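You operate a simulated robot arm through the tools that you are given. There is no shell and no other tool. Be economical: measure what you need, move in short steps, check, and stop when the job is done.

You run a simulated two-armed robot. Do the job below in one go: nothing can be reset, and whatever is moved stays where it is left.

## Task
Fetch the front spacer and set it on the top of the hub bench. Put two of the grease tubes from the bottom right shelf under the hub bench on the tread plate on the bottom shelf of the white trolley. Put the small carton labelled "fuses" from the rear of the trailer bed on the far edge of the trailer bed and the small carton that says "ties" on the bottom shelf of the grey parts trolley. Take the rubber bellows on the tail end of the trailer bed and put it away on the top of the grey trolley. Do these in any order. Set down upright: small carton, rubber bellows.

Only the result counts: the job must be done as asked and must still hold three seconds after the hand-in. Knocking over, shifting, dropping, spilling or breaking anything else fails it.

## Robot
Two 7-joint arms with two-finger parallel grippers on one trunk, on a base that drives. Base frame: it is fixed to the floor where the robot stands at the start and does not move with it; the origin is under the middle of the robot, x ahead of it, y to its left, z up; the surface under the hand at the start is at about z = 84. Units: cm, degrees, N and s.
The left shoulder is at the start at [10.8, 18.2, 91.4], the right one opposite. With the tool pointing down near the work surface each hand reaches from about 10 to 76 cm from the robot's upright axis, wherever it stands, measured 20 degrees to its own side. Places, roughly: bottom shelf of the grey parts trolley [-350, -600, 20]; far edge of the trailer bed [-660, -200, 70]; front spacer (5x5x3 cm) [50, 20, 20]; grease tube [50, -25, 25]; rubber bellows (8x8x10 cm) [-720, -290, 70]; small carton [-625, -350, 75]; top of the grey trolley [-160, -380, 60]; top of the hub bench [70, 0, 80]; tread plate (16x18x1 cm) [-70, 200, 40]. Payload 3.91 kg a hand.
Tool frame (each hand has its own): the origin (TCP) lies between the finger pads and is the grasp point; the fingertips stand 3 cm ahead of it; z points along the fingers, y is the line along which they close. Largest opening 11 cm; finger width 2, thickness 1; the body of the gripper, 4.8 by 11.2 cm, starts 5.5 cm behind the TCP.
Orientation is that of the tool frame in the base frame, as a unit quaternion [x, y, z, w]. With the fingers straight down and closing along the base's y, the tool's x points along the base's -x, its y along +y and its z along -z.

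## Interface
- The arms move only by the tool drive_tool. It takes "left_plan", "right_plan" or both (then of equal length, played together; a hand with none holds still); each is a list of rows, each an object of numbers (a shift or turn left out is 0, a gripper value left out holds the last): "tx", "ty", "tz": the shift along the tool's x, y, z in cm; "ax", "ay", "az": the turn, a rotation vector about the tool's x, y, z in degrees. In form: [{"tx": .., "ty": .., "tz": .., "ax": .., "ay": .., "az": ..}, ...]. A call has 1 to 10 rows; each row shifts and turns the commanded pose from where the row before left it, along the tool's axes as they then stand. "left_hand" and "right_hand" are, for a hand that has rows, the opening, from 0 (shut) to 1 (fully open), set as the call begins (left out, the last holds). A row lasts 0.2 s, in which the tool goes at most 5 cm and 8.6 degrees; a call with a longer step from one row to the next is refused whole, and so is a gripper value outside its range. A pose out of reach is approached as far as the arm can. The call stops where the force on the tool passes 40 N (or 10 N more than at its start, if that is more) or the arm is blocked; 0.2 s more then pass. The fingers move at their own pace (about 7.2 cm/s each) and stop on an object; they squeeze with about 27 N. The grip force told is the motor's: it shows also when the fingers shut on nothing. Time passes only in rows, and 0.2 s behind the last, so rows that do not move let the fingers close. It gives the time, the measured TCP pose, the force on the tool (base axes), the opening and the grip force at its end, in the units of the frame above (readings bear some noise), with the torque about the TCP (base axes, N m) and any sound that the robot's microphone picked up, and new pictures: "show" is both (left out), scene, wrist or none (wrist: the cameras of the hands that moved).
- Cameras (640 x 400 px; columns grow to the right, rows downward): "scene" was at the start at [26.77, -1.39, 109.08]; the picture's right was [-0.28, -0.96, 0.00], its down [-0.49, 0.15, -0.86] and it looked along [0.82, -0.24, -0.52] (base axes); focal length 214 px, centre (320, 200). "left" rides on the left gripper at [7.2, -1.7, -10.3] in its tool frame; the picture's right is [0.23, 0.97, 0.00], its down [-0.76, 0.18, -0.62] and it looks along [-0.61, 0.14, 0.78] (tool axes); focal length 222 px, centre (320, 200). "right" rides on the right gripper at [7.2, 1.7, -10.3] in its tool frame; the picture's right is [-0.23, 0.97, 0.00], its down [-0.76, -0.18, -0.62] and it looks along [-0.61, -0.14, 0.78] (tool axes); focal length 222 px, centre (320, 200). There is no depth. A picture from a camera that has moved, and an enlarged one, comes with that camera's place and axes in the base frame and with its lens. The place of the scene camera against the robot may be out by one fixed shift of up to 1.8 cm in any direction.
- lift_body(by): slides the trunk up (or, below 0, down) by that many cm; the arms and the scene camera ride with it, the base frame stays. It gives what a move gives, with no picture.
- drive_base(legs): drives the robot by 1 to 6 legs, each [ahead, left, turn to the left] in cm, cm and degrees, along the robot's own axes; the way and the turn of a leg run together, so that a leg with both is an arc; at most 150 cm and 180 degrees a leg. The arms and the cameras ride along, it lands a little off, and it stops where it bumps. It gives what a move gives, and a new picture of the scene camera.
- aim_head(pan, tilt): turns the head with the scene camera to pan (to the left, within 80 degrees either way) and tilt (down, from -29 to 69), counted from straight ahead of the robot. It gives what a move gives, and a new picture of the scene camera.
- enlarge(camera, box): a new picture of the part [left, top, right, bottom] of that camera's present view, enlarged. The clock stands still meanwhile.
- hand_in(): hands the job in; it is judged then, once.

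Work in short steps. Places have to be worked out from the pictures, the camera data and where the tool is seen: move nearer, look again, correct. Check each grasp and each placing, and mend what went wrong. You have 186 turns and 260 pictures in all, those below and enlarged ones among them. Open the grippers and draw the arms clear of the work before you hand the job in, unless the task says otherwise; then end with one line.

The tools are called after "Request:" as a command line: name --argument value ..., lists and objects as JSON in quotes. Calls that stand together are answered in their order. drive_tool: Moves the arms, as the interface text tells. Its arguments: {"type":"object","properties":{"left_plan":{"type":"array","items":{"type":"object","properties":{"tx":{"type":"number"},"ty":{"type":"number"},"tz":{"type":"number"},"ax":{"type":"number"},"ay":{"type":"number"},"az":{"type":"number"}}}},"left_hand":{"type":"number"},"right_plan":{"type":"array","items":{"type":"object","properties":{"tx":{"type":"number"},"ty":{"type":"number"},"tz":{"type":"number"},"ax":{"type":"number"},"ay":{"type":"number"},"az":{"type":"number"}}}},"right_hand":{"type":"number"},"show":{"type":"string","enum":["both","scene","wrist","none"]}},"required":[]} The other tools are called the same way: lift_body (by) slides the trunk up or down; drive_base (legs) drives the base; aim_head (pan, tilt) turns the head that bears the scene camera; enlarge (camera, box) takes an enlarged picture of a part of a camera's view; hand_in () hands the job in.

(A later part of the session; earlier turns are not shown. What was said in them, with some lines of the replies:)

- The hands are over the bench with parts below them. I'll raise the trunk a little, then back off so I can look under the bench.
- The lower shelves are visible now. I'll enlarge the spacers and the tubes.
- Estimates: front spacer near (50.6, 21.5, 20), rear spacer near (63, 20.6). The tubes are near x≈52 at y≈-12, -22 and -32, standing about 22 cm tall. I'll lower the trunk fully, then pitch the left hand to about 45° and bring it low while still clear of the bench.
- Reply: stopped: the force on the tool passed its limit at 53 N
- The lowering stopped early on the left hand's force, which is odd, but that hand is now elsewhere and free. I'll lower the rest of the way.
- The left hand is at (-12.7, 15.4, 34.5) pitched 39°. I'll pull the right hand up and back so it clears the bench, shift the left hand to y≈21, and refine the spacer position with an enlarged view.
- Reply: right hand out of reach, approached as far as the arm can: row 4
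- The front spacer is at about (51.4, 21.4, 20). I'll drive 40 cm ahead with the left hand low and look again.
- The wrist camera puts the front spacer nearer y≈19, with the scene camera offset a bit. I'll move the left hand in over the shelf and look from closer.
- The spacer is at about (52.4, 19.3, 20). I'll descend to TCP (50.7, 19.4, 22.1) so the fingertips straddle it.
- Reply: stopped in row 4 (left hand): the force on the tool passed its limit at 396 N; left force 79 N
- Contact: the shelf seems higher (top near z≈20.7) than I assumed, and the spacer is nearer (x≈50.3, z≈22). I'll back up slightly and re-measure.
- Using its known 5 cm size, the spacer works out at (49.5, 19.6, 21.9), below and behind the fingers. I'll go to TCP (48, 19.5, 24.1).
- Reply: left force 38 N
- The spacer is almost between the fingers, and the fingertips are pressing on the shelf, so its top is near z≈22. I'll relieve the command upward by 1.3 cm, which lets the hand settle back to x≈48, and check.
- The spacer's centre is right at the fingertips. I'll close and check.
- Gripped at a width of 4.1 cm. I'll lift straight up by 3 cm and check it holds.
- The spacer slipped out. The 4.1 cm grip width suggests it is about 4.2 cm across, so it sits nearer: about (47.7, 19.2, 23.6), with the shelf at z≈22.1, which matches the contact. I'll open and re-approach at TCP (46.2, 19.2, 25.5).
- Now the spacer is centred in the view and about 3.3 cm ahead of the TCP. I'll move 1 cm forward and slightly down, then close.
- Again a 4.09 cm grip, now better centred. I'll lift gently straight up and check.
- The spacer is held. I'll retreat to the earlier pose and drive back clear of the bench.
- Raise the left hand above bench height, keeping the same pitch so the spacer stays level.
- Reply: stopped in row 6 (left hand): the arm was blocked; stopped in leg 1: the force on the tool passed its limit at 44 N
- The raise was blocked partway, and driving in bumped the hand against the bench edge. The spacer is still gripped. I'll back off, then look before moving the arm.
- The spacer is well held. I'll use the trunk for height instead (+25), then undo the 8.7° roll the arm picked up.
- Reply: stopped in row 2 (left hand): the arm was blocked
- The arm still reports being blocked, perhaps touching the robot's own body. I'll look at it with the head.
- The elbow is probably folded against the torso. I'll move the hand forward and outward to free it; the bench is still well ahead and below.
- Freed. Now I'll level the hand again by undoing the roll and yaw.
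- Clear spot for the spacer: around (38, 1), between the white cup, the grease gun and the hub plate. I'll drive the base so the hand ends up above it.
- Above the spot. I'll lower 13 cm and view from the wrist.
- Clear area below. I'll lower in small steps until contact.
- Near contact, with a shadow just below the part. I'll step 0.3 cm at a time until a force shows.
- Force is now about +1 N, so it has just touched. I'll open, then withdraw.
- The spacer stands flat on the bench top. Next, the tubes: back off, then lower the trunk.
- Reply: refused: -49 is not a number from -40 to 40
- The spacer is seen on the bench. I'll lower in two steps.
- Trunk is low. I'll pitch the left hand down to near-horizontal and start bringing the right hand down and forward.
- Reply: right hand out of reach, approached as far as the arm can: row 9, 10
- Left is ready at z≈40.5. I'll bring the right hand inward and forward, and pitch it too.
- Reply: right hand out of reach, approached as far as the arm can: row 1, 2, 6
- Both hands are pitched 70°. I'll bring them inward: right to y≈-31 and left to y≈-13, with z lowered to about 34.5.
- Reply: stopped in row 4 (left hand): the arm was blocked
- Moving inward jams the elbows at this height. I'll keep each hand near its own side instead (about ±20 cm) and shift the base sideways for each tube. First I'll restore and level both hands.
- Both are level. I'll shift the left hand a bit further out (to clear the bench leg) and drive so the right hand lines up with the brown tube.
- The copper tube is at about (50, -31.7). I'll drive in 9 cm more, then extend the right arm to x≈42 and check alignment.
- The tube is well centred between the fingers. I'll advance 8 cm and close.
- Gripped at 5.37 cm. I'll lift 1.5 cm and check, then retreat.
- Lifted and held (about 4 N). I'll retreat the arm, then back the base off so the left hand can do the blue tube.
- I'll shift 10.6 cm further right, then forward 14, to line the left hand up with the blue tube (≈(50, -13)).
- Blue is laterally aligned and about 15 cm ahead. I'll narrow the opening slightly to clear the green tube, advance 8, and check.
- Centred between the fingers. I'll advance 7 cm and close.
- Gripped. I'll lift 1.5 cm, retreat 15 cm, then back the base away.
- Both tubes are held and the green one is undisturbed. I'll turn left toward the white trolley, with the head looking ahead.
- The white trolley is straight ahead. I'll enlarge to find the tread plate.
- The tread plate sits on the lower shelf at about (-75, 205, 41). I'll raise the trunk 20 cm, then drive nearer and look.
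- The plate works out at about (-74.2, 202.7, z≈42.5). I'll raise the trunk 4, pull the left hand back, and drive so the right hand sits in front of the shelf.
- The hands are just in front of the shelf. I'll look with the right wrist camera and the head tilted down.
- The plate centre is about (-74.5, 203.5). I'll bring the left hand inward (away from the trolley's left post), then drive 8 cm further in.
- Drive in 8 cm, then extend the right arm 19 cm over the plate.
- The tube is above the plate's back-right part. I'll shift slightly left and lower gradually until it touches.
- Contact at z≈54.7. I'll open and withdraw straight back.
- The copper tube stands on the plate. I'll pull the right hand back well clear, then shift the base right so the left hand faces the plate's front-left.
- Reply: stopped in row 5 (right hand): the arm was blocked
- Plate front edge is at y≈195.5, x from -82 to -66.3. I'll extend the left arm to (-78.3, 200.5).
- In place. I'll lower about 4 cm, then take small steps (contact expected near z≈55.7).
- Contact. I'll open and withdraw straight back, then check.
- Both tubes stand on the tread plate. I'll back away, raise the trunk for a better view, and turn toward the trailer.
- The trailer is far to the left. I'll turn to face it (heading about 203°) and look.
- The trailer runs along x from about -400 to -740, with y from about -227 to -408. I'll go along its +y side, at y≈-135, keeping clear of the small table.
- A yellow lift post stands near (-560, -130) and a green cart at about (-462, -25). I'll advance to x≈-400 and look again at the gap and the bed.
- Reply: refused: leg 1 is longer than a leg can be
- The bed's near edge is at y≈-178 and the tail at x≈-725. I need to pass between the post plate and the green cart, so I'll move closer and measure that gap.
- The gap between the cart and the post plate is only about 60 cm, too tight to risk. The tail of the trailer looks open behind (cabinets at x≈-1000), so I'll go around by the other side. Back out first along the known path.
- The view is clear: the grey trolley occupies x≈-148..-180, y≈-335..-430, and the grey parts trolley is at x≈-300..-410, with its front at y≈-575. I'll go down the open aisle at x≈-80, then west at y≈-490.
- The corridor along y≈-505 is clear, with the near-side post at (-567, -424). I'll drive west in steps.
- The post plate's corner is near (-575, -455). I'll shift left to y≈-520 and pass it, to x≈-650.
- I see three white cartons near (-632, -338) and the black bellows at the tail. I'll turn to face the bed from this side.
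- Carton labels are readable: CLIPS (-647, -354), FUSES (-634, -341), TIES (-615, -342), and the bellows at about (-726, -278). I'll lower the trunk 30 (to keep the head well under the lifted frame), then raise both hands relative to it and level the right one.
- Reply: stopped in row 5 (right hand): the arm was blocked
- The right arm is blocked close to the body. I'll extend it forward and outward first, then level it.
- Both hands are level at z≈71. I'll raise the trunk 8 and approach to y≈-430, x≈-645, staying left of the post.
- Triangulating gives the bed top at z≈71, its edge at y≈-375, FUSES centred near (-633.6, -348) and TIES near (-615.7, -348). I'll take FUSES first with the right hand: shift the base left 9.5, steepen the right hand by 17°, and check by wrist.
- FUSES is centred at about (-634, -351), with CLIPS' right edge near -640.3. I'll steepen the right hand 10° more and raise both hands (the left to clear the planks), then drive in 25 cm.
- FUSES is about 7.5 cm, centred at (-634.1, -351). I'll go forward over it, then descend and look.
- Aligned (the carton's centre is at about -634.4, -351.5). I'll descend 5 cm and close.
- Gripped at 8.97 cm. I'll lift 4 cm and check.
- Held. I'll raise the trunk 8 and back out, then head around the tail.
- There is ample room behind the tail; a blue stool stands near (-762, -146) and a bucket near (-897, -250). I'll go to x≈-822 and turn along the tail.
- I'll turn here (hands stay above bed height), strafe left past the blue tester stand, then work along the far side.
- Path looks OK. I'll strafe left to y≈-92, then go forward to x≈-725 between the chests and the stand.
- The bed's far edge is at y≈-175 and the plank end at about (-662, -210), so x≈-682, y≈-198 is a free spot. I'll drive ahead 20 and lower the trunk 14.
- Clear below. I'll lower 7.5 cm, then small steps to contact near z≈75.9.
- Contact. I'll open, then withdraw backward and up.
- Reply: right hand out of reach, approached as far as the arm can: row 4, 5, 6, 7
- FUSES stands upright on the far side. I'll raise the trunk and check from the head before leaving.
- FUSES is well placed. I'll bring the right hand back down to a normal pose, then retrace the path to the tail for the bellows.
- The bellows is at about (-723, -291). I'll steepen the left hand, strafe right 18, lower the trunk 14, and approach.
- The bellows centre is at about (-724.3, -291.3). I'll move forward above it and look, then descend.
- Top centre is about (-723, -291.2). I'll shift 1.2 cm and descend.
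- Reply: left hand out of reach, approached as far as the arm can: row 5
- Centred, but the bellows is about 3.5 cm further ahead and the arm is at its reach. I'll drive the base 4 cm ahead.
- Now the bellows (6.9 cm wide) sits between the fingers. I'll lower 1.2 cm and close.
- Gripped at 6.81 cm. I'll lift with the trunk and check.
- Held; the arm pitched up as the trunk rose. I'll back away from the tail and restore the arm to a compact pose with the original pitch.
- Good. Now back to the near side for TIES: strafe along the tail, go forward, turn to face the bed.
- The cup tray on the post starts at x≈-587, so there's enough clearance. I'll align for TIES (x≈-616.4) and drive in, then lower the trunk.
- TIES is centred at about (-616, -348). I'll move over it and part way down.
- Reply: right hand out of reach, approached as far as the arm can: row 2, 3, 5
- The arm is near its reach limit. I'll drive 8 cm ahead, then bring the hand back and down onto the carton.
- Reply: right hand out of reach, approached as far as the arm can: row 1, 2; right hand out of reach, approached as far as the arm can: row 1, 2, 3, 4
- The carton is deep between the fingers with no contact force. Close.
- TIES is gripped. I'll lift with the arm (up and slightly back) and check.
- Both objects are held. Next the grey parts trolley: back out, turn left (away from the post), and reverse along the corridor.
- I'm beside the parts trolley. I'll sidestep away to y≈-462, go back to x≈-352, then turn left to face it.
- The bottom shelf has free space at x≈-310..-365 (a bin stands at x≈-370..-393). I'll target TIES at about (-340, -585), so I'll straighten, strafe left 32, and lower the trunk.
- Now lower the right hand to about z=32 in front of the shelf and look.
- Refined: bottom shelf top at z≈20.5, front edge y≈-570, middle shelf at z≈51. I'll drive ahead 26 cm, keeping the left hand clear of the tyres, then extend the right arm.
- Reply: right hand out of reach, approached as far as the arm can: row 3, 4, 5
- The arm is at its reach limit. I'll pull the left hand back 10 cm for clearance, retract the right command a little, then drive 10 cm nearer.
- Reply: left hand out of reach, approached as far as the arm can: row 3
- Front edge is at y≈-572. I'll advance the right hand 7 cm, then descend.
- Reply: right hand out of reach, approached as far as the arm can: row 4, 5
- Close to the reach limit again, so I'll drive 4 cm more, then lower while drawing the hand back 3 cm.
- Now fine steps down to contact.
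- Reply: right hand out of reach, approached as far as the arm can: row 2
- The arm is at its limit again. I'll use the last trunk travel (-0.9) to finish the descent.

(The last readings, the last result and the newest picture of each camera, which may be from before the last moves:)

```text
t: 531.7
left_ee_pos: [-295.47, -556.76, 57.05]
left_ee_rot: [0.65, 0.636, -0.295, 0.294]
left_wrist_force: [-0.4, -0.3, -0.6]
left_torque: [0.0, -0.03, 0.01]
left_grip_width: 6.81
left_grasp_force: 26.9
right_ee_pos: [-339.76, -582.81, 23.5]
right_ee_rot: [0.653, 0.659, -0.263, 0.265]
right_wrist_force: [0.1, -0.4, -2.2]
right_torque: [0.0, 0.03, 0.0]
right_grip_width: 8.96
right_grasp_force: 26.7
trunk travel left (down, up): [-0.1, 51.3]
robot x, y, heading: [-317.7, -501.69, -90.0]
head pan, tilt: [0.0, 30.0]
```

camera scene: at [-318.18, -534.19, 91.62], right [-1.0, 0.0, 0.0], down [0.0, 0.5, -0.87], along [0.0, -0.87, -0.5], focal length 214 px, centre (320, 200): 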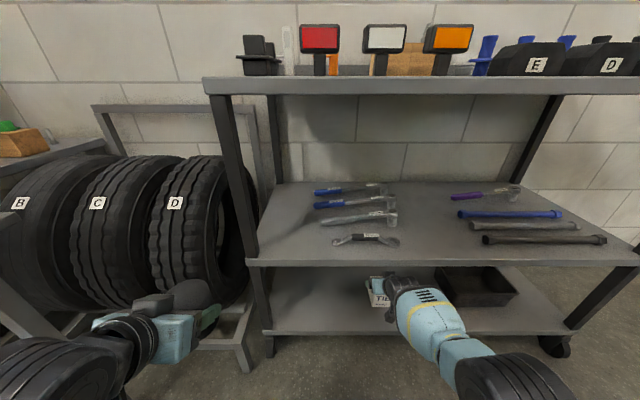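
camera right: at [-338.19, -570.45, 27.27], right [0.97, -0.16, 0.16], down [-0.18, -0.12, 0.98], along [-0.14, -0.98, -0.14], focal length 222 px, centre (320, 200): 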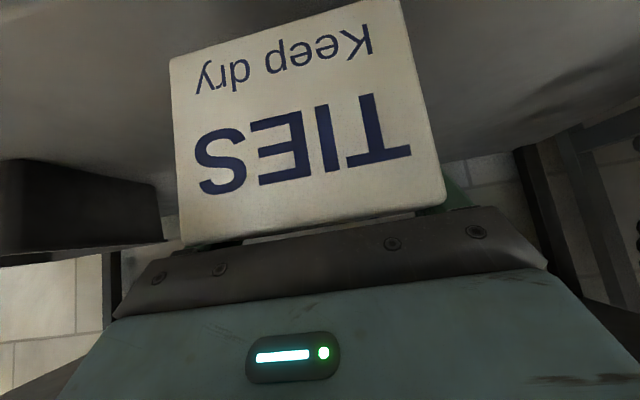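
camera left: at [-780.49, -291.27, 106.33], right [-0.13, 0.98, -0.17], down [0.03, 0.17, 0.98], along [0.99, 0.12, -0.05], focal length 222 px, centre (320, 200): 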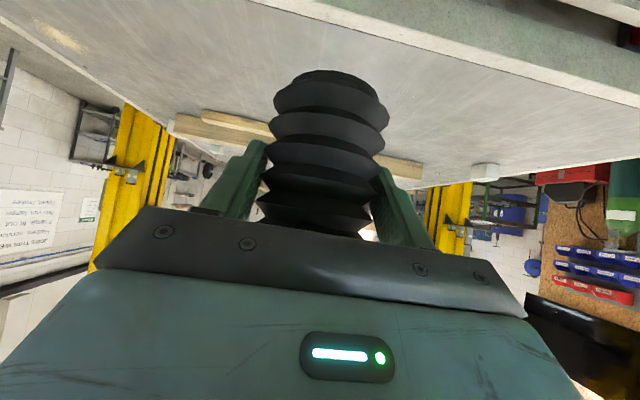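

Request:
drive_base --legs '[[4, 0, 0]]'

Request:
drive_tool --right_plan '[{"tz": -0.9, "tx": 0.95}, {"tz": -0.9, "tx": 0.95}, {"tz": -0.9, "tx": 0.95}, {"tz": 0.2, "tx": 0.2}, {}]' --show "wrist"

```text
t: 532.6
left_ee_pos: [-295.42, -560.84, 56.85]
left_ee_rot: [0.65, 0.636, -0.294, 0.293]
left_wrist_force: [-0.2, 0.0, -0.2]
left_torque: [0.01, -0.01, 0.03]
left_grip_width: 6.8
left_grasp_force: 27.1
right_ee_pos: [-339.79, -586.84, 23.45]
right_ee_rot: [0.654, 0.658, -0.263, 0.265]
right_wrist_force: [-0.3, 0.3, -1.8]
right_torque: [-0.02, 0.01, -0.02]
right_grip_width: 8.97
right_grasp_force: 26.8
trunk travel left (down, up): [-0.1, 51.3]
robot x, y, heading: [-318.05, -506.03, -90.0]
head pan, tilt: [0.0, 30.0]
camera scene: at [-318.19, -538.23, 91.14], right [-1.0, 0.0, 0.0], down [0.0, 0.5, -0.87], along [0.0, -0.87, -0.5], focal length 214 px, centre (320, 200)
```

scene: 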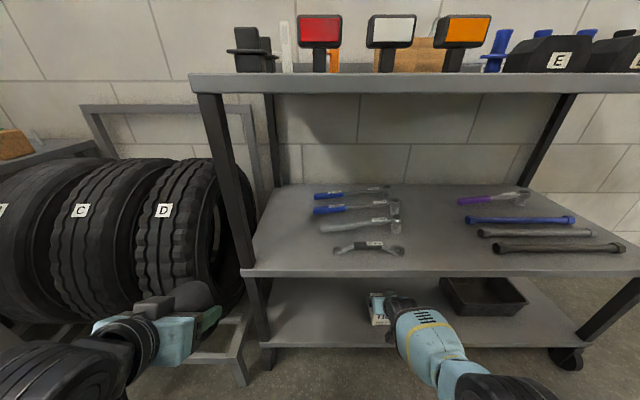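

```text
t: 533.8
left_ee_pos: [-295.46, -560.77, 56.98]
left_ee_rot: [0.65, 0.636, -0.295, 0.293]
left_wrist_force: [-0.5, 0.3, -0.9]
left_torque: [-0.01, -0.01, 0.02]
left_grip_width: 6.81
left_grasp_force: 27.4
right_ee_pos: [-339.91, -582.93, 23.01]
right_ee_rot: [0.653, 0.658, -0.263, 0.265]
right_wrist_force: [0.5, 0.4, -1.5]
right_torque: [-0.01, 0.01, 0.0]
right_grip_width: 8.98
right_grasp_force: 26.9
trunk travel left (down, up): [-0.1, 51.3]
robot x, y, heading: [-317.48, -505.77, -89.9]
head pan, tilt: [0.0, 30.0]
camera right: at [-338.23, -570.59, 25.54], right [0.97, -0.16, 0.16], down [-0.18, -0.12, 0.98], along [-0.14, -0.98, -0.14], focal length 222 px, centre (320, 200)
```

right: 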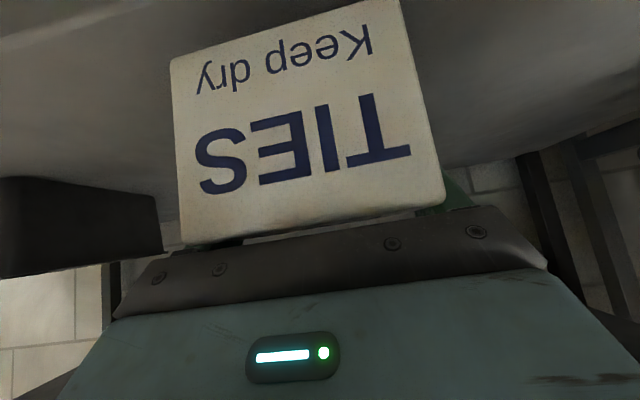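

Request:
drive_tool --right_plan '[{"tz": 0.22, "tx": 0.21}, {"tz": 0.22, "tx": 0.21}, {"tz": 0.22, "tx": 0.21}, {}]' --show "none"

```text
t: 534.8
left_ee_pos: [-295.49, -560.78, 56.94]
left_ee_rot: [0.65, 0.637, -0.293, 0.294]
left_wrist_force: [-0.2, 0.0, -1.8]
left_torque: [0.02, -0.01, -0.02]
left_grip_width: 6.81
left_grasp_force: 27.1
right_ee_pos: [-339.9, -583.04, 22.13]
right_ee_rot: [0.653, 0.658, -0.263, 0.265]
right_wrist_force: [0.6, -0.4, -1.2]
right_torque: [-0.03, 0.02, 0.04]
right_grip_width: 8.96
right_grasp_force: 26.6
trunk travel left (down, up): [-0.1, 51.3]
robot x, y, heading: [-317.54, -505.78, -90.1]
head pan, tilt: [0.0, 30.0]
```

Request:
drive_tool --right_plan '[{"tz": 0.22, "tx": 0.21}, {"tz": 0.22, "tx": 0.21}, {"tz": 0.22, "tx": 0.21}, {}]' --show "none"

```text
t: 535.8
left_ee_pos: [-295.46, -560.72, 57.02]
left_ee_rot: [0.649, 0.637, -0.295, 0.295]
left_wrist_force: [1.1, 0.3, -1.9]
left_torque: [-0.02, 0.0, 0.0]
left_grip_width: 6.82
left_grasp_force: 26.9
right_ee_pos: [-339.93, -582.94, 21.32]
right_ee_rot: [0.653, 0.658, -0.264, 0.266]
right_wrist_force: [0.6, 2.6, 6.3]
right_torque: [0.49, -0.04, 0.01]
right_grip_width: 8.97
right_grasp_force: 27.0
trunk travel left (down, up): [-0.1, 51.3]
robot x, y, heading: [-318.27, -505.46, -89.9]
head pan, tilt: [0.0, 30.0]
```

Contact at the carton's lower front edge (z≈21.3). I'll ease down 0.2 more, open, and check.

Request:
drive_tool --right_plan '[{"tz": 0.15, "tx": 0.14}, {}]' --show "none"

Request:
drive_tool --right_plan '[{}, {}, {}, {}]' --right_hand 1.0 --show "wrist"

```text
t: 536.4
left_ee_pos: [-295.53, -560.7, 56.99]
left_ee_rot: [0.649, 0.636, -0.295, 0.294]
left_wrist_force: [-0.6, -0.3, -0.2]
left_torque: [0.01, 0.0, 0.03]
left_grip_width: 6.79
left_grasp_force: 26.8
right_ee_pos: [-339.91, -583.07, 21.28]
right_ee_rot: [0.653, 0.658, -0.265, 0.268]
right_wrist_force: [1.8, 5.2, 17.4]
right_torque: [0.66, -0.08, -0.01]
right_grip_width: 8.99
right_grasp_force: 26.8
trunk travel left (down, up): [-0.1, 51.3]
robot x, y, heading: [-317.79, -505.66, -90.1]
head pan, tilt: [0.0, 30.0]
```

```text
t: 537.4
left_ee_pos: [-295.59, -560.72, 56.92]
left_ee_rot: [0.649, 0.637, -0.294, 0.294]
left_wrist_force: [0.3, -0.6, -0.7]
left_torque: [-0.01, -0.02, -0.04]
left_grip_width: 6.81
left_grasp_force: 27.0
right_ee_pos: [-339.94, -582.86, 21.11]
right_ee_rot: [0.653, 0.658, -0.264, 0.266]
right_wrist_force: [-0.5, -0.7, 0.5]
right_torque: [-0.02, 0.01, -0.01]
right_grip_width: 10.99
right_grasp_force: 0.0
trunk travel left (down, up): [-0.1, 51.3]
robot x, y, heading: [-317.52, -505.86, -90.0]
head pan, tilt: [0.0, 30.0]
camera right: at [-338.32, -570.5, 23.48], right [0.97, -0.16, 0.16], down [-0.18, -0.12, 0.98], along [-0.14, -0.98, -0.14], focal length 222 px, centre (320, 200)
```

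right: 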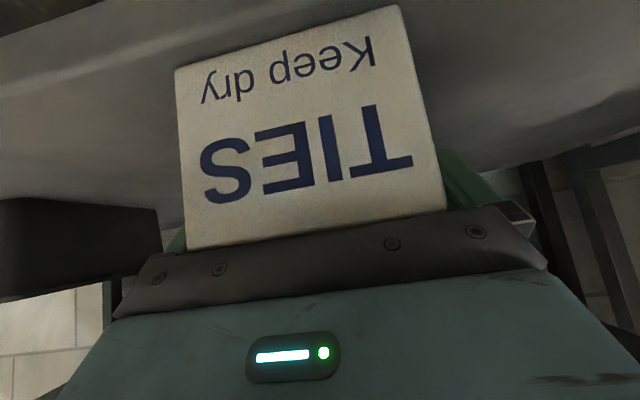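

Released. I'll withdraw along the tool axis, then back the base.

Request:
drive_tool --right_plan '[{"tz": -2.5}, {"tz": -3}, {"tz": -3}, {"tz": -3, "tx": 2}, {"tz": -3, "tx": 2}, {}]' --show "wrist"

Request:
drive_base --legs '[[-45, 0, 0]]'

Request:
enlarge --camera "scene" --box '[240, 120, 480, 270]'

```text
t: 538.8
left_ee_pos: [-295.56, -560.71, 56.92]
left_ee_rot: [0.649, 0.637, -0.294, 0.294]
left_wrist_force: [-0.8, 1.2, -0.8]
left_torque: [0.03, -0.01, 0.03]
left_grip_width: 6.79
left_grasp_force: 27.0
right_ee_pos: [-339.77, -569.99, 28.92]
right_ee_rot: [0.654, 0.658, -0.263, 0.265]
right_wrist_force: [-0.9, -0.5, -0.2]
right_torque: [0.02, 0.0, 0.03]
right_grip_width: 10.99
right_grasp_force: 0.0
trunk travel left (down, up): [-0.1, 51.3]
robot x, y, heading: [-317.97, -505.76, -90.0]
head pan, tilt: [0.0, 30.0]
camera right: at [-338.13, -557.55, 31.37], right [0.97, -0.16, 0.16], down [-0.18, -0.12, 0.98], along [-0.14, -0.98, -0.14], focal length 222 px, centre (320, 200)
```

right: 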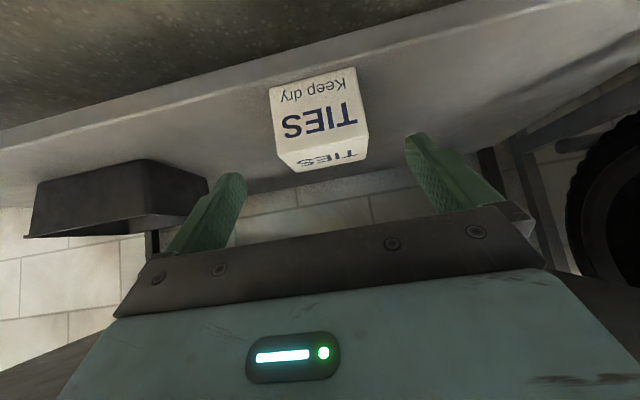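

```text
t: 541.5
left_ee_pos: [-295.76, -515.88, 56.98]
left_ee_rot: [0.651, 0.635, -0.295, 0.294]
left_wrist_force: [0.4, 0.4, -0.7]
left_torque: [0.01, 0.0, 0.0]
left_grip_width: 6.83
left_grasp_force: 26.7
right_ee_pos: [-340.05, -524.87, 28.92]
right_ee_rot: [0.656, 0.656, -0.264, 0.265]
right_wrist_force: [-0.8, 0.0, 0.1]
right_torque: [-0.01, -0.04, 0.0]
right_grip_width: 11.0
right_grasp_force: 0.1
trunk travel left (down, up): [-0.1, 51.3]
robot x, y, heading: [-317.62, -460.91, -90.3]
head pan, tilt: [0.0, 30.0]
camera scene: at [-318.27, -493.29, 91.14], right [-1.0, 0.01, 0.0], down [0.0, 0.5, -0.87], along [0.0, -0.87, -0.5], focal length 214 px, centre (320, 200)
```

scene: 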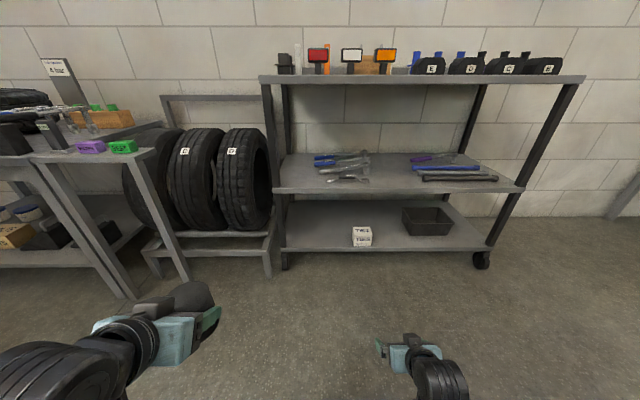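

```text
2.67 times, centred on (360, 195) of scene
camera zoom: at [-318.27, -493.29, 91.14], right [-1.0, 0.01, 0.0], down [0.0, 0.5, -0.87], along [0.0, -0.87, -0.5], focal length 572 px, centre (213, 213)
```

zoom: 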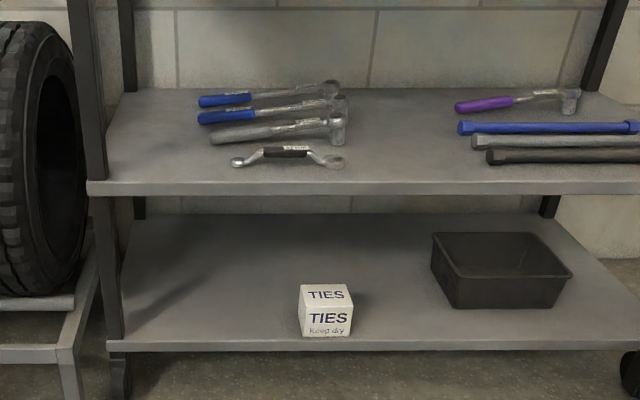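

TIES stands upright on the bottom shelf. Now the bellows: raise the trunk, and look toward the grey trolley after turning.

Request:
lift_body --by 40

Request:
drive_tool --right_plan '[{"tz": -2.5, "tx": -2.5}, {"tz": -2.5, "tx": -2.5}, {"tz": -2.5, "tx": -2.5}, {"tz": -2.5, "tx": -2.5}, {"tz": -2.5, "tx": -2.5}]' --show "none"

Request:
drive_base --legs '[[0, 0, 90], [0, -35, 0], [140, 0, 0], [100, 0, 0], [0, 0, 90]]'

```text
t: 545.3
left_ee_pos: [-295.74, -515.99, 96.92]
left_ee_rot: [0.652, 0.634, -0.296, 0.293]
left_wrist_force: [-0.3, 0.5, -1.0]
left_torque: [0.04, 0.01, -0.04]
left_grip_width: 6.8
left_grasp_force: 26.8
right_ee_pos: [-339.92, -524.82, 68.78]
right_ee_rot: [0.656, 0.655, -0.265, 0.264]
right_wrist_force: [-0.1, 0.1, -0.2]
right_torque: [0.02, 0.01, 0.0]
right_grip_width: 11.02
right_grasp_force: 0.1
trunk travel left (down, up): [-40.1, 11.3]
robot x, y, heading: [-317.51, -460.89, -90.5]
head pan, tilt: [0.0, 30.0]
```

```text
t: 546.5
left_ee_pos: [-295.71, -515.93, 96.93]
left_ee_rot: [0.651, 0.634, -0.296, 0.294]
left_wrist_force: [-0.6, -1.2, -1.4]
left_torque: [0.03, 0.02, -0.02]
left_grip_width: 6.83
left_grasp_force: 27.1
right_ee_pos: [-339.82, -525.39, 86.67]
right_ee_rot: [0.655, 0.656, -0.264, 0.265]
right_wrist_force: [0.3, 0.2, -0.4]
right_torque: [0.03, -0.01, 0.03]
right_grip_width: 10.99
right_grasp_force: 0.0
trunk travel left (down, up): [-40.1, 11.3]
robot x, y, heading: [-317.44, -460.85, -90.5]
head pan, tilt: [0.0, 30.0]
```

```text
t: 564.1
left_ee_pos: [-44.55, -462.48, 96.88]
left_ee_rot: [-0.014, 0.909, 0.01, 0.416]
left_wrist_force: [0.1, 0.2, -1.0]
left_torque: [0.0, 0.0, 0.04]
left_grip_width: 6.82
left_grasp_force: 26.9
right_ee_pos: [-33.38, -505.98, 86.47]
right_ee_rot: [-0.03, 0.93, 0.014, 0.365]
right_wrist_force: [-4.3, 1.0, 1.4]
right_torque: [0.12, 0.07, 0.22]
right_grip_width: 11.02
right_grasp_force: 0.1
trunk travel left (down, up): [-40.1, 11.3]
robot x, y, heading: [-98.38, -487.19, 2.8]
head pan, tilt: [0.0, 30.0]
stopped in leg 4: the force on the tool passed its limit at 179 N (the readings are from after the stop); the commanded pose is now the measured one
camera scene: at [-78.52, -485.31, 133.23], right [0.05, -1.0, 0.0], down [-0.5, -0.02, -0.87], along [0.87, 0.04, -0.5], focal length 214 px, centre (320, 200)
```

scene: 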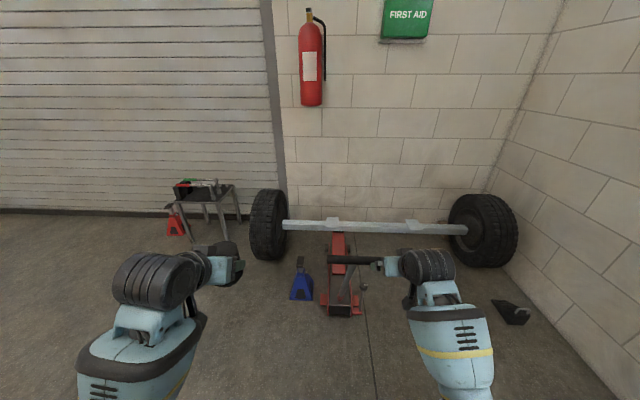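

The right hand bumped the trolley jack's handle. I'll back off immediately and inspect it.

Request:
drive_base --legs '[[-35, 0, -2.8]]'

Request:
enlarge --camera "scene" --box '[220, 120, 460, 270]'

```text
t: 566.4
left_ee_pos: [-79.34, -466.27, 96.83]
left_ee_rot: [0.012, 0.909, -0.002, 0.416]
left_wrist_force: [-0.6, -0.1, -0.4]
left_torque: [-0.01, 0.0, 0.0]
left_grip_width: 6.81
left_grasp_force: 26.6
right_ee_pos: [-70.39, -510.26, 86.59]
right_ee_rot: [-0.004, 0.931, 0.003, 0.365]
right_wrist_force: [-0.9, -0.4, -0.3]
right_torque: [-0.03, 0.0, -0.02]
right_grip_width: 11.01
right_grasp_force: 0.1
trunk travel left (down, up): [-40.1, 11.3]
robot x, y, heading: [-134.49, -488.14, -0.1]
head pan, tilt: [0.0, 30.0]
camera scene: at [-114.45, -487.18, 133.24], right [-0.01, -1.0, 0.0], down [-0.5, 0.0, -0.87], along [0.87, 0.0, -0.5], focal length 214 px, centre (320, 200)
```

scene: 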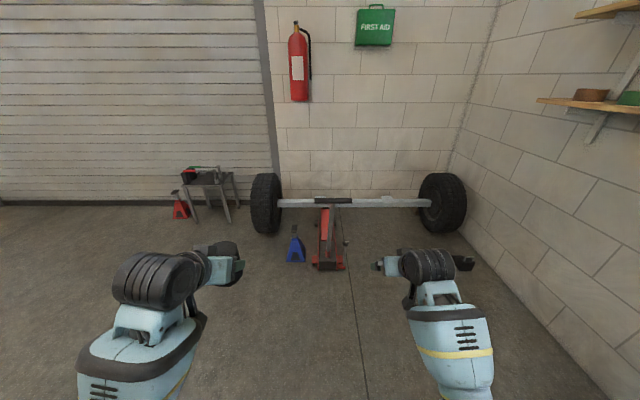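

```text
2.67 times, centred on (340, 195) of scene
camera zoom: at [-114.45, -487.18, 133.24], right [-0.01, -1.0, 0.0], down [-0.5, 0.0, -0.87], along [0.87, 0.0, -0.5], focal length 572 px, centre (267, 213)
```

zoom: 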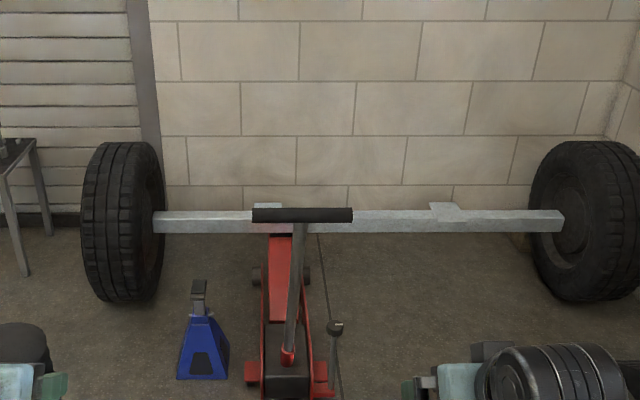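

The jack still looks straight and undisturbed: handle, body and axle are aligned. I'll now look left at the grey trolley from here.

Request:
aim_head --pan 78 --tilt 35

```text
t: 567.9
left_ee_pos: [-79.17, -466.23, 96.85]
left_ee_rot: [0.012, 0.909, -0.002, 0.416]
left_wrist_force: [-0.1, 0.4, -0.3]
left_torque: [0.0, 0.04, 0.01]
left_grip_width: 6.83
left_grasp_force: 26.7
right_ee_pos: [-70.35, -510.26, 86.5]
right_ee_rot: [-0.006, 0.931, 0.004, 0.365]
right_wrist_force: [0.3, 0.1, 0.2]
right_torque: [0.0, -0.02, 0.02]
right_grip_width: 10.99
right_grasp_force: 0.0
trunk travel left (down, up): [-40.1, 11.3]
robot x, y, heading: [-134.08, -488.52, -0.3]
head pan, tilt: [78.0, 35.0]
camera scene: at [-121.56, -478.53, 132.45], right [0.98, -0.21, 0.0], down [-0.12, -0.56, -0.82], along [0.17, 0.8, -0.57], focal length 214 px, centre (320, 200)
```

scene: 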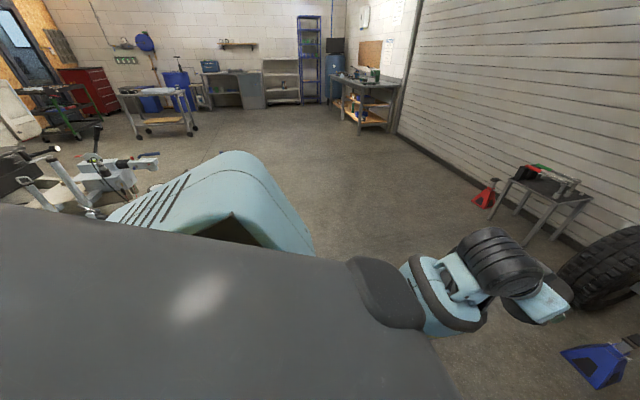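

The trolley is hidden behind my shoulder, so I'll shift slightly away and turn to face it.

Request:
drive_base --legs '[[0, -15, 0], [0, 0, 90]]'

Request:
aim_head --pan 10 --tilt 45

```text
t: 573.6
left_ee_pos: [-154.58, -447.52, 96.94]
left_ee_rot: [-0.624, 0.662, 0.287, 0.3]
left_wrist_force: [-0.1, 0.3, -0.5]
left_torque: [-0.02, 0.02, -0.01]
left_grip_width: 6.81
left_grasp_force: 27.1
right_ee_pos: [-110.31, -440.06, 86.46]
right_ee_rot: [-0.651, 0.665, 0.257, 0.26]
right_wrist_force: [0.4, -0.8, 0.4]
right_torque: [0.0, -0.01, 0.01]
right_grip_width: 11.01
right_grasp_force: 0.0
trunk travel left (down, up): [-40.1, 11.3]
robot x, y, heading: [-134.73, -503.44, 87.8]
head pan, tilt: [78.0, 35.0]
camera scene: at [-142.99, -488.6, 132.45], right [0.24, 0.97, 0.0], down [0.56, -0.14, -0.82], along [-0.79, 0.2, -0.57], focal length 214 px, centre (320, 200)
```

scene: 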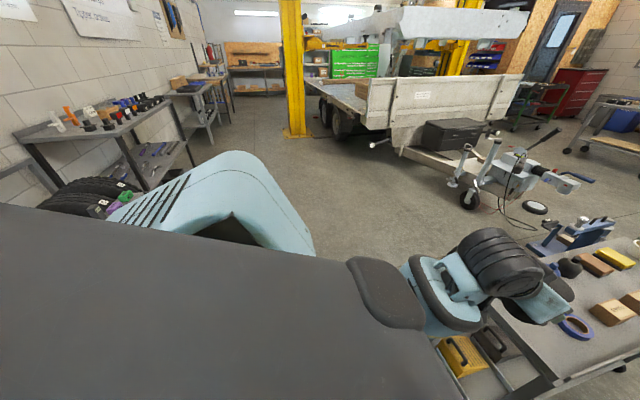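

```text
t: 575.0
left_ee_pos: [-154.56, -447.46, 96.94]
left_ee_rot: [-0.624, 0.662, 0.288, 0.299]
left_wrist_force: [-0.2, -0.7, -1.5]
left_torque: [-0.01, -0.02, 0.0]
left_grip_width: 6.82
left_grasp_force: 27.4
right_ee_pos: [-110.24, -439.98, 86.62]
right_ee_rot: [-0.651, 0.665, 0.258, 0.26]
right_wrist_force: [0.7, 0.2, -0.6]
right_torque: [0.03, -0.01, 0.0]
right_grip_width: 11.0
right_grasp_force: 0.1
trunk travel left (down, up): [-40.1, 11.3]
robot x, y, heading: [-134.35, -503.42, 88.0]
head pan, tilt: [10.0, 45.0]
camera scene: at [-135.57, -482.7, 130.97], right [0.99, 0.14, 0.0], down [0.1, -0.7, -0.71], along [-0.1, 0.7, -0.71], focal length 214 px, centre (320, 200)
```

scene: 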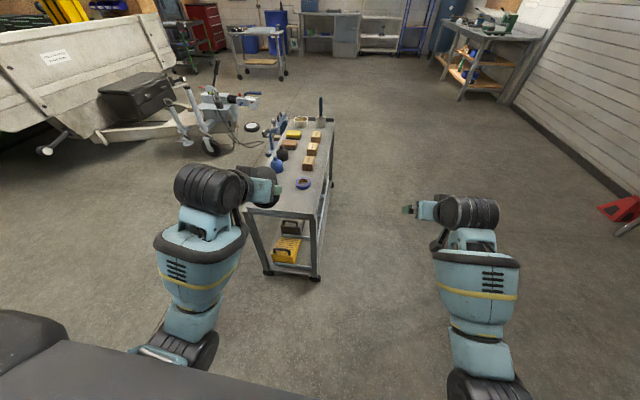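

The trolley top is at z≈60 with its near edge at y≈-421. There's a free spot at about (-157, -414), between the black ring (-174, -415) and the blue ring (-157, -402). I'll straighten, drive ahead 20, and lower the trunk 22.

Request:
drive_base --legs '[[20, 0, 2]]'

Request:
lift_body --by -20

Request:
aim_head --pan 10 --tilt 50

Request:
enlarge --camera "left" --box '[0, 0, 640, 400]'

```text
t: 576.6
left_ee_pos: [-156.23, -427.88, 96.86]
left_ee_rot: [-0.636, 0.651, 0.293, 0.295]
left_wrist_force: [0.5, 0.1, -0.8]
left_torque: [-0.01, -0.01, -0.02]
left_grip_width: 6.81
left_grasp_force: 27.0
right_ee_pos: [-112.22, -418.82, 86.58]
right_ee_rot: [0.663, -0.654, -0.261, -0.256]
right_wrist_force: [0.2, 0.0, 1.0]
right_torque: [-0.01, 0.03, -0.01]
right_grip_width: 11.0
right_grasp_force: 0.0
trunk travel left (down, up): [-40.1, 11.3]
robot x, y, heading: [-134.12, -482.88, 90.0]
head pan, tilt: [10.0, 45.0]
camera scene: at [-135.87, -462.31, 130.96], right [0.98, 0.17, 0.0], down [0.12, -0.7, -0.71], along [-0.12, 0.7, -0.71], focal length 214 px, centre (320, 200)
```

scene: 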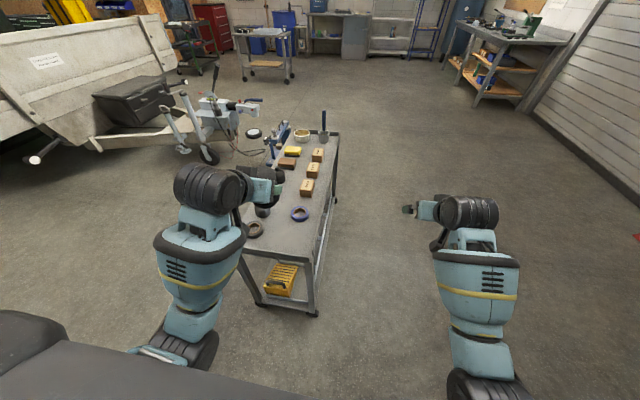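

```text
t: 578.8
left_ee_pos: [-156.11, -427.98, 77.05]
left_ee_rot: [-0.636, 0.65, 0.294, 0.295]
left_wrist_force: [0.4, 0.0, -0.2]
left_torque: [-0.03, 0.01, 0.01]
left_grip_width: 6.81
left_grasp_force: 27.3
right_ee_pos: [-112.28, -418.86, 66.54]
right_ee_rot: [0.663, -0.654, -0.261, -0.255]
right_wrist_force: [-0.8, 0.1, 0.1]
right_torque: [-0.01, 0.0, -0.04]
right_grip_width: 11.0
right_grasp_force: 0.0
trunk travel left (down, up): [-20.1, 31.3]
robot x, y, heading: [-133.76, -483.13, 89.9]
head pan, tilt: [10.0, 45.0]
```

```text
t: 579.4
left_ee_pos: [-156.15, -427.82, 76.99]
left_ee_rot: [-0.636, 0.65, 0.293, 0.294]
left_wrist_force: [0.1, -0.2, -0.2]
left_torque: [-0.04, -0.01, 0.01]
left_grip_width: 6.8
left_grasp_force: 27.1
right_ee_pos: [-112.21, -418.9, 66.52]
right_ee_rot: [0.663, -0.654, -0.261, -0.255]
right_wrist_force: [0.1, 0.0, 1.1]
right_torque: [-0.04, 0.01, -0.03]
right_grip_width: 11.0
right_grasp_force: 0.0
trunk travel left (down, up): [-20.1, 31.3]
robot x, y, heading: [-133.78, -482.72, 89.9]
head pan, tilt: [10.0, 50.0]
camera scene: at [-135.78, -456.59, 109.33], right [0.98, 0.17, 0.0], down [0.13, -0.75, -0.64], along [-0.11, 0.63, -0.77], focal length 214 px, centre (320, 200)
```

scene: 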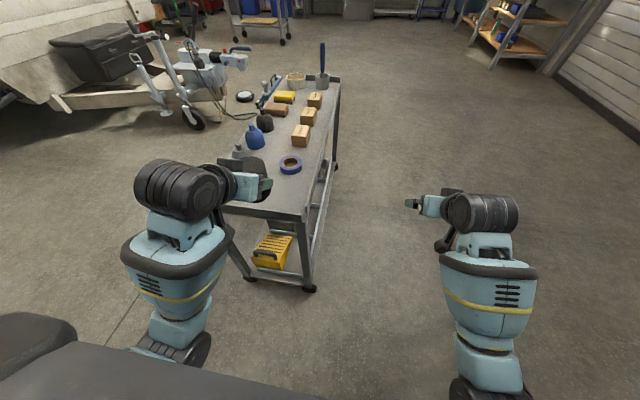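

```text
1.00 times, centred on (320, 200) of left (not enlarged: the box is as wide or as high as the picture)
camera zoom: at [-154.64, -440.48, 78.14], right [-0.98, -0.13, -0.17], down [-0.17, 0.03, 0.98], along [-0.12, 0.99, -0.05], focal length 222 px, centre (320, 200)
```

zoom: 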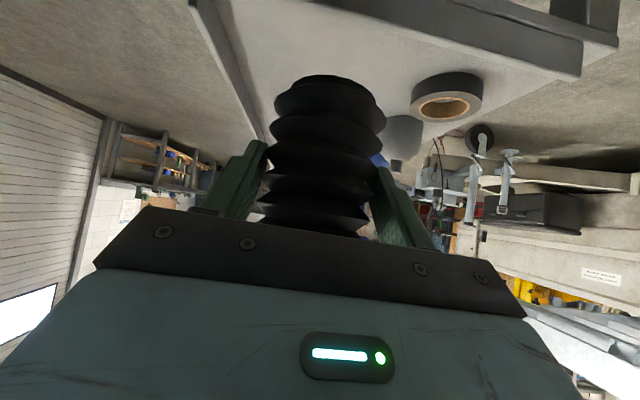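

The black ring is confirmed at (-171, -415.6) and the blue ring at (-155.5, -403.6). I'll move the bellows to (-158, -414) at the current height and check.

Request:
drive_tool --left_plan '[{"tz": 3.45, "tx": -3.0, "ty": 0.6}, {"tz": 3.45, "tx": -3.0, "ty": 0.6}, {"tz": 3.45, "tx": -3.0, "ty": 0.6}, {"tz": 1.3, "tx": 1.5}, {"tz": 1.3, "tx": 1.5}, {}]' --show "both"

```text
t: 580.8
left_ee_pos: [-157.94, -414.51, 72.83]
left_ee_rot: [-0.637, 0.65, 0.293, 0.294]
left_wrist_force: [-0.1, 0.0, -0.9]
left_torque: [-0.01, 0.03, 0.0]
left_grip_width: 6.81
left_grasp_force: 27.8
right_ee_pos: [-112.15, -418.93, 66.53]
right_ee_rot: [0.663, -0.654, -0.262, -0.255]
right_wrist_force: [0.5, -0.3, -0.1]
right_torque: [-0.01, 0.01, 0.0]
right_grip_width: 11.0
right_grasp_force: 0.0
trunk travel left (down, up): [-20.1, 31.3]
robot x, y, heading: [-134.1, -482.7, 89.8]
head pan, tilt: [10.0, 50.0]
camera scene: at [-135.78, -456.59, 109.33], right [0.98, 0.17, 0.0], down [0.13, -0.75, -0.64], along [-0.11, 0.63, -0.77], focal length 214 px, centre (320, 200)
camera left: at [-156.35, -426.97, 74.11], right [-0.98, -0.13, -0.16], down [-0.17, 0.03, 0.98], along [-0.12, 0.99, -0.05], focal length 222 px, centre (320, 200)
```

scene: 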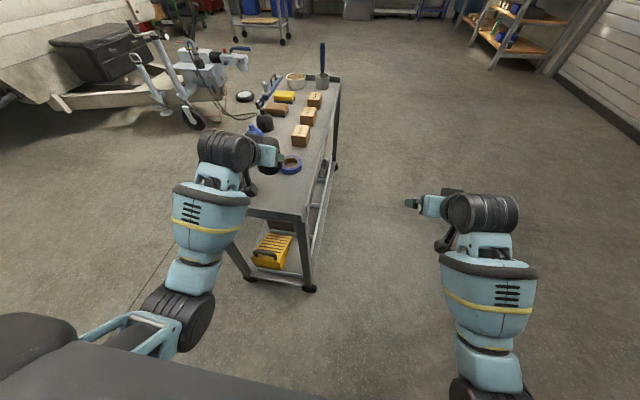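
left: 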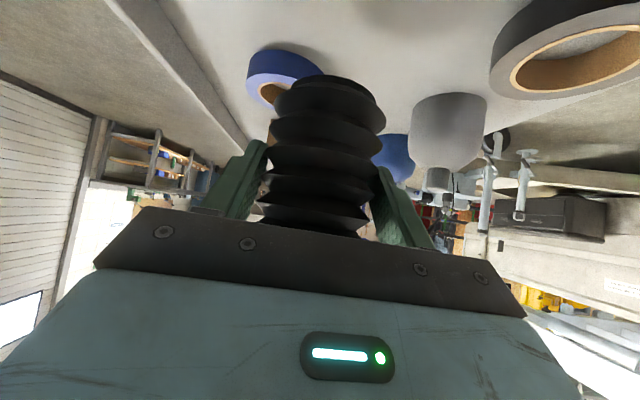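

Clear of both rings. I'll lower 5 cm, then small steps.

Request:
drive_tool --left_plan '[{"tz": 1.0, "tx": 1.13}, {"tz": 1.0, "tx": 1.13}, {"tz": 0.66, "tx": 0.75}, {"tz": 0.3, "tx": 0.34}, {}]' --show "none"

Request:
drive_tool --left_plan '[{"tz": 0.2, "tx": 0.23}, {"tz": 0.2, "tx": 0.23}, {}]' --show "wrist"

```text
t: 582.0
left_ee_pos: [-157.8, -414.13, 68.42]
left_ee_rot: [-0.636, 0.65, 0.293, 0.294]
left_wrist_force: [0.0, 0.3, -1.1]
left_torque: [0.0, -0.01, 0.0]
left_grip_width: 6.84
left_grasp_force: 26.6
right_ee_pos: [-112.26, -418.84, 66.58]
right_ee_rot: [0.663, -0.653, -0.262, -0.255]
right_wrist_force: [-1.3, 0.3, -0.1]
right_torque: [0.0, -0.01, 0.0]
right_grip_width: 11.01
right_grasp_force: 0.1
trunk travel left (down, up): [-20.1, 31.3]
robot x, y, heading: [-133.95, -482.86, 89.8]
head pan, tilt: [10.0, 50.0]
```

```text
t: 582.8
left_ee_pos: [-157.84, -414.08, 67.82]
left_ee_rot: [-0.636, 0.65, 0.294, 0.295]
left_wrist_force: [-0.4, -0.2, 2.0]
left_torque: [-0.01, 0.01, -0.04]
left_grip_width: 6.83
left_grasp_force: 26.9
right_ee_pos: [-112.18, -418.89, 66.55]
right_ee_rot: [0.663, -0.653, -0.262, -0.255]
right_wrist_force: [0.8, -1.4, -0.5]
right_torque: [-0.03, -0.02, -0.02]
right_grip_width: 11.01
right_grasp_force: 0.0
trunk travel left (down, up): [-20.1, 31.3]
robot x, y, heading: [-133.82, -482.88, 89.8]
head pan, tilt: [10.0, 50.0]
camera left: at [-156.19, -426.66, 69.08], right [-0.98, -0.13, -0.17], down [-0.17, 0.03, 0.98], along [-0.12, 0.99, -0.05], focal length 222 px, centre (320, 200)
```

left: 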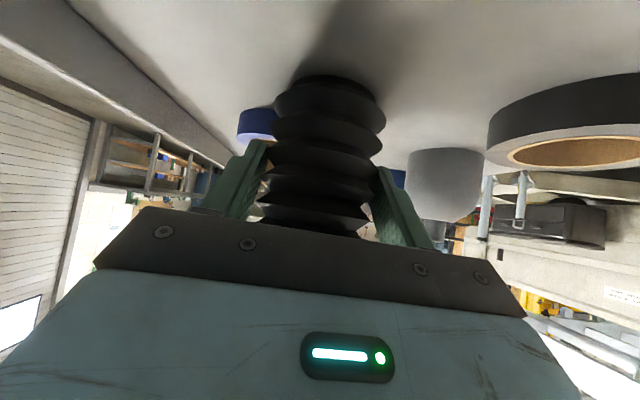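

It's just touching (+2 N). I'll ease 0.2 further, then open moderately.

Request:
drive_tool --left_plan '[{"tz": 0.13, "tx": 0.15}, {}]' --show "none"

Request:
drive_tool --left_plan '[{}, {}, {}]' --left_hand 0.85 --show "wrist"

```text
t: 583.4
left_ee_pos: [-157.72, -414.11, 67.86]
left_ee_rot: [-0.635, 0.649, 0.296, 0.297]
left_wrist_force: [-2.2, -0.1, 12.7]
left_torque: [-0.19, -0.09, -0.04]
left_grip_width: 6.8
left_grasp_force: 26.6
right_ee_pos: [-112.33, -418.85, 66.61]
right_ee_rot: [0.663, -0.653, -0.262, -0.256]
right_wrist_force: [1.0, 0.4, 0.3]
right_torque: [0.02, 0.0, 0.0]
right_grip_width: 10.99
right_grasp_force: 0.0
trunk travel left (down, up): [-20.1, 31.3]
robot x, y, heading: [-134.46, -482.72, 90.1]
head pan, tilt: [10.0, 50.0]
```

```text
t: 584.2
left_ee_pos: [-157.87, -414.09, 67.63]
left_ee_rot: [-0.636, 0.651, 0.293, 0.294]
left_wrist_force: [-0.1, -0.6, 0.1]
left_torque: [0.01, 0.03, 0.0]
left_grip_width: 9.37
left_grasp_force: 0.0
right_ee_pos: [-112.31, -418.89, 66.55]
right_ee_rot: [0.663, -0.653, -0.262, -0.255]
right_wrist_force: [0.3, 0.0, 0.0]
right_torque: [0.0, -0.03, -0.02]
right_grip_width: 10.99
right_grasp_force: 0.0
trunk travel left (down, up): [-20.1, 31.3]
robot x, y, heading: [-133.69, -482.67, 89.8]
head pan, tilt: [10.0, 50.0]
camera left: at [-156.17, -426.68, 68.82], right [-0.98, -0.13, -0.17], down [-0.17, 0.03, 0.98], along [-0.12, 0.99, -0.05], focal length 222 px, centre (320, 200)
```

left: 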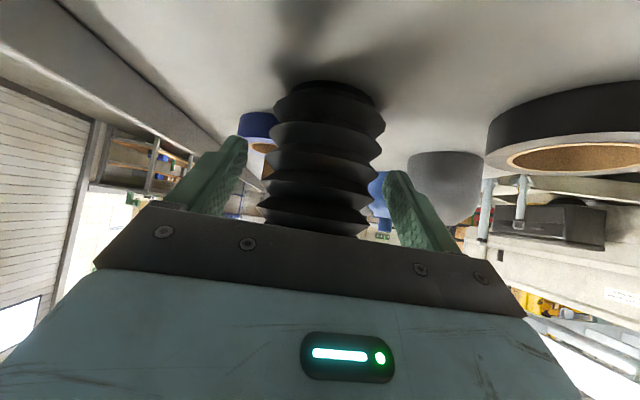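

The bellows is free and standing. I'll withdraw along the tool axis (back and up), then back the base away.

Request:
drive_tool --left_plan '[{"tz": -2.5}, {"tz": -3.5}, {"tz": -3.5}, {"tz": -3.5}, {"tz": -3.5}]' --show "wrist"

Request:
drive_base --legs '[[-25, 0, 0]]'

Request:
enlarge --camera "scene" --box '[180, 80, 380, 205]'

```text
t: 585.4
left_ee_pos: [-157.86, -426.66, 78.42]
left_ee_rot: [-0.636, 0.65, 0.293, 0.295]
left_wrist_force: [-0.6, 0.3, 0.4]
left_torque: [0.01, 0.02, -0.03]
left_grip_width: 9.36
left_grasp_force: 0.1
right_ee_pos: [-112.23, -418.85, 66.51]
right_ee_rot: [0.663, -0.653, -0.262, -0.255]
right_wrist_force: [0.3, -1.1, 0.8]
right_torque: [0.02, -0.05, 0.01]
right_grip_width: 11.0
right_grasp_force: 0.1
trunk travel left (down, up): [-20.1, 31.3]
robot x, y, heading: [-133.69, -482.91, 89.9]
head pan, tilt: [10.0, 50.0]
camera left: at [-156.21, -439.22, 79.68], right [-0.98, -0.13, -0.16], down [-0.17, 0.03, 0.98], along [-0.12, 0.99, -0.05], focal length 222 px, centre (320, 200)
```

left: 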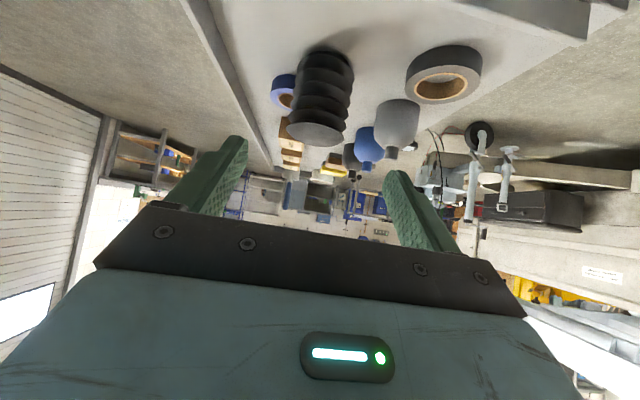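

```text
t: 587.3
left_ee_pos: [-157.64, -452.18, 78.38]
left_ee_rot: [-0.635, 0.651, 0.294, 0.295]
left_wrist_force: [-0.4, -0.4, -0.3]
left_torque: [0.01, 0.03, 0.0]
left_grip_width: 9.35
left_grasp_force: 0.0
right_ee_pos: [-112.11, -444.43, 66.59]
right_ee_rot: [0.663, -0.653, -0.262, -0.256]
right_wrist_force: [-0.1, 0.5, -0.2]
right_torque: [0.02, -0.02, -0.01]
right_grip_width: 11.0
right_grasp_force: 0.1
trunk travel left (down, up): [-20.1, 31.3]
robot x, y, heading: [-134.3, -507.66, 89.5]
head pan, tilt: [10.0, 50.0]
camera scene: at [-135.79, -482.13, 109.35], right [0.99, 0.17, 0.0], down [0.13, -0.75, -0.64], along [-0.11, 0.63, -0.77], focal length 214 px, centre (320, 200)
```

scene: 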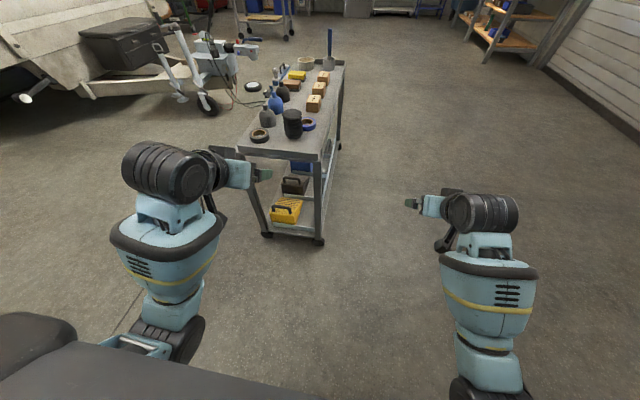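

```text
3.20 times, centred on (280, 142) of scene
camera zoom: at [-135.79, -482.13, 109.35], right [0.99, 0.17, 0.0], down [0.13, -0.75, -0.64], along [-0.11, 0.63, -0.77], focal length 686 px, centre (448, 384)
```

zoom: 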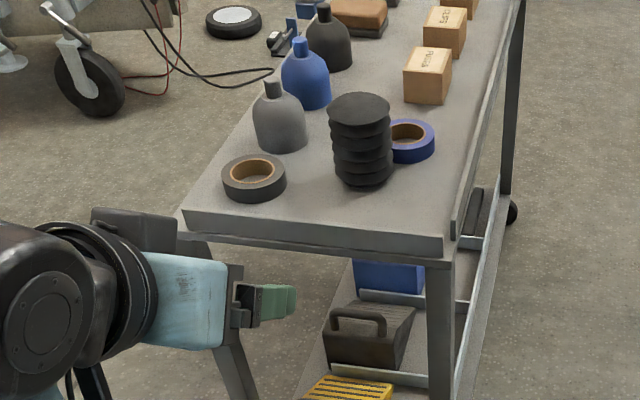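

Everything is placed and the bellows is upright on the trolley. I'll open the left gripper fully and hand in.

Request:
drive_tool --left_plan '[{"tz": -2}, {}, {}]' --left_hand 1.0 --show "none"

Request:
hand_in

```text
t: 588.1
left_ee_pos: [-157.81, -453.5, 79.68]
left_ee_rot: [-0.635, 0.651, 0.293, 0.295]
left_wrist_force: [-0.1, 0.2, -0.5]
left_torque: [-0.01, 0.0, -0.03]
left_grip_width: 11.03
left_grasp_force: 0.1
right_ee_pos: [-112.19, -444.45, 66.66]
right_ee_rot: [0.662, -0.654, -0.262, -0.256]
right_wrist_force: [-0.1, -0.3, 0.7]
right_torque: [-0.01, -0.01, 0.01]
right_grip_width: 10.99
right_grasp_force: 0.0
trunk travel left (down, up): [-20.1, 31.3]
robot x, y, heading: [-134.17, -508.19, 89.8]
head pan, tilt: [10.0, 50.0]
```

```text
The job is handed in.
```

All six items are placed as asked and the job is handed in, but on the way the right hand hit the trolley jack's handle (179 N peak); the jack looked straight afterwards, though I could not confirm it had not shifted.
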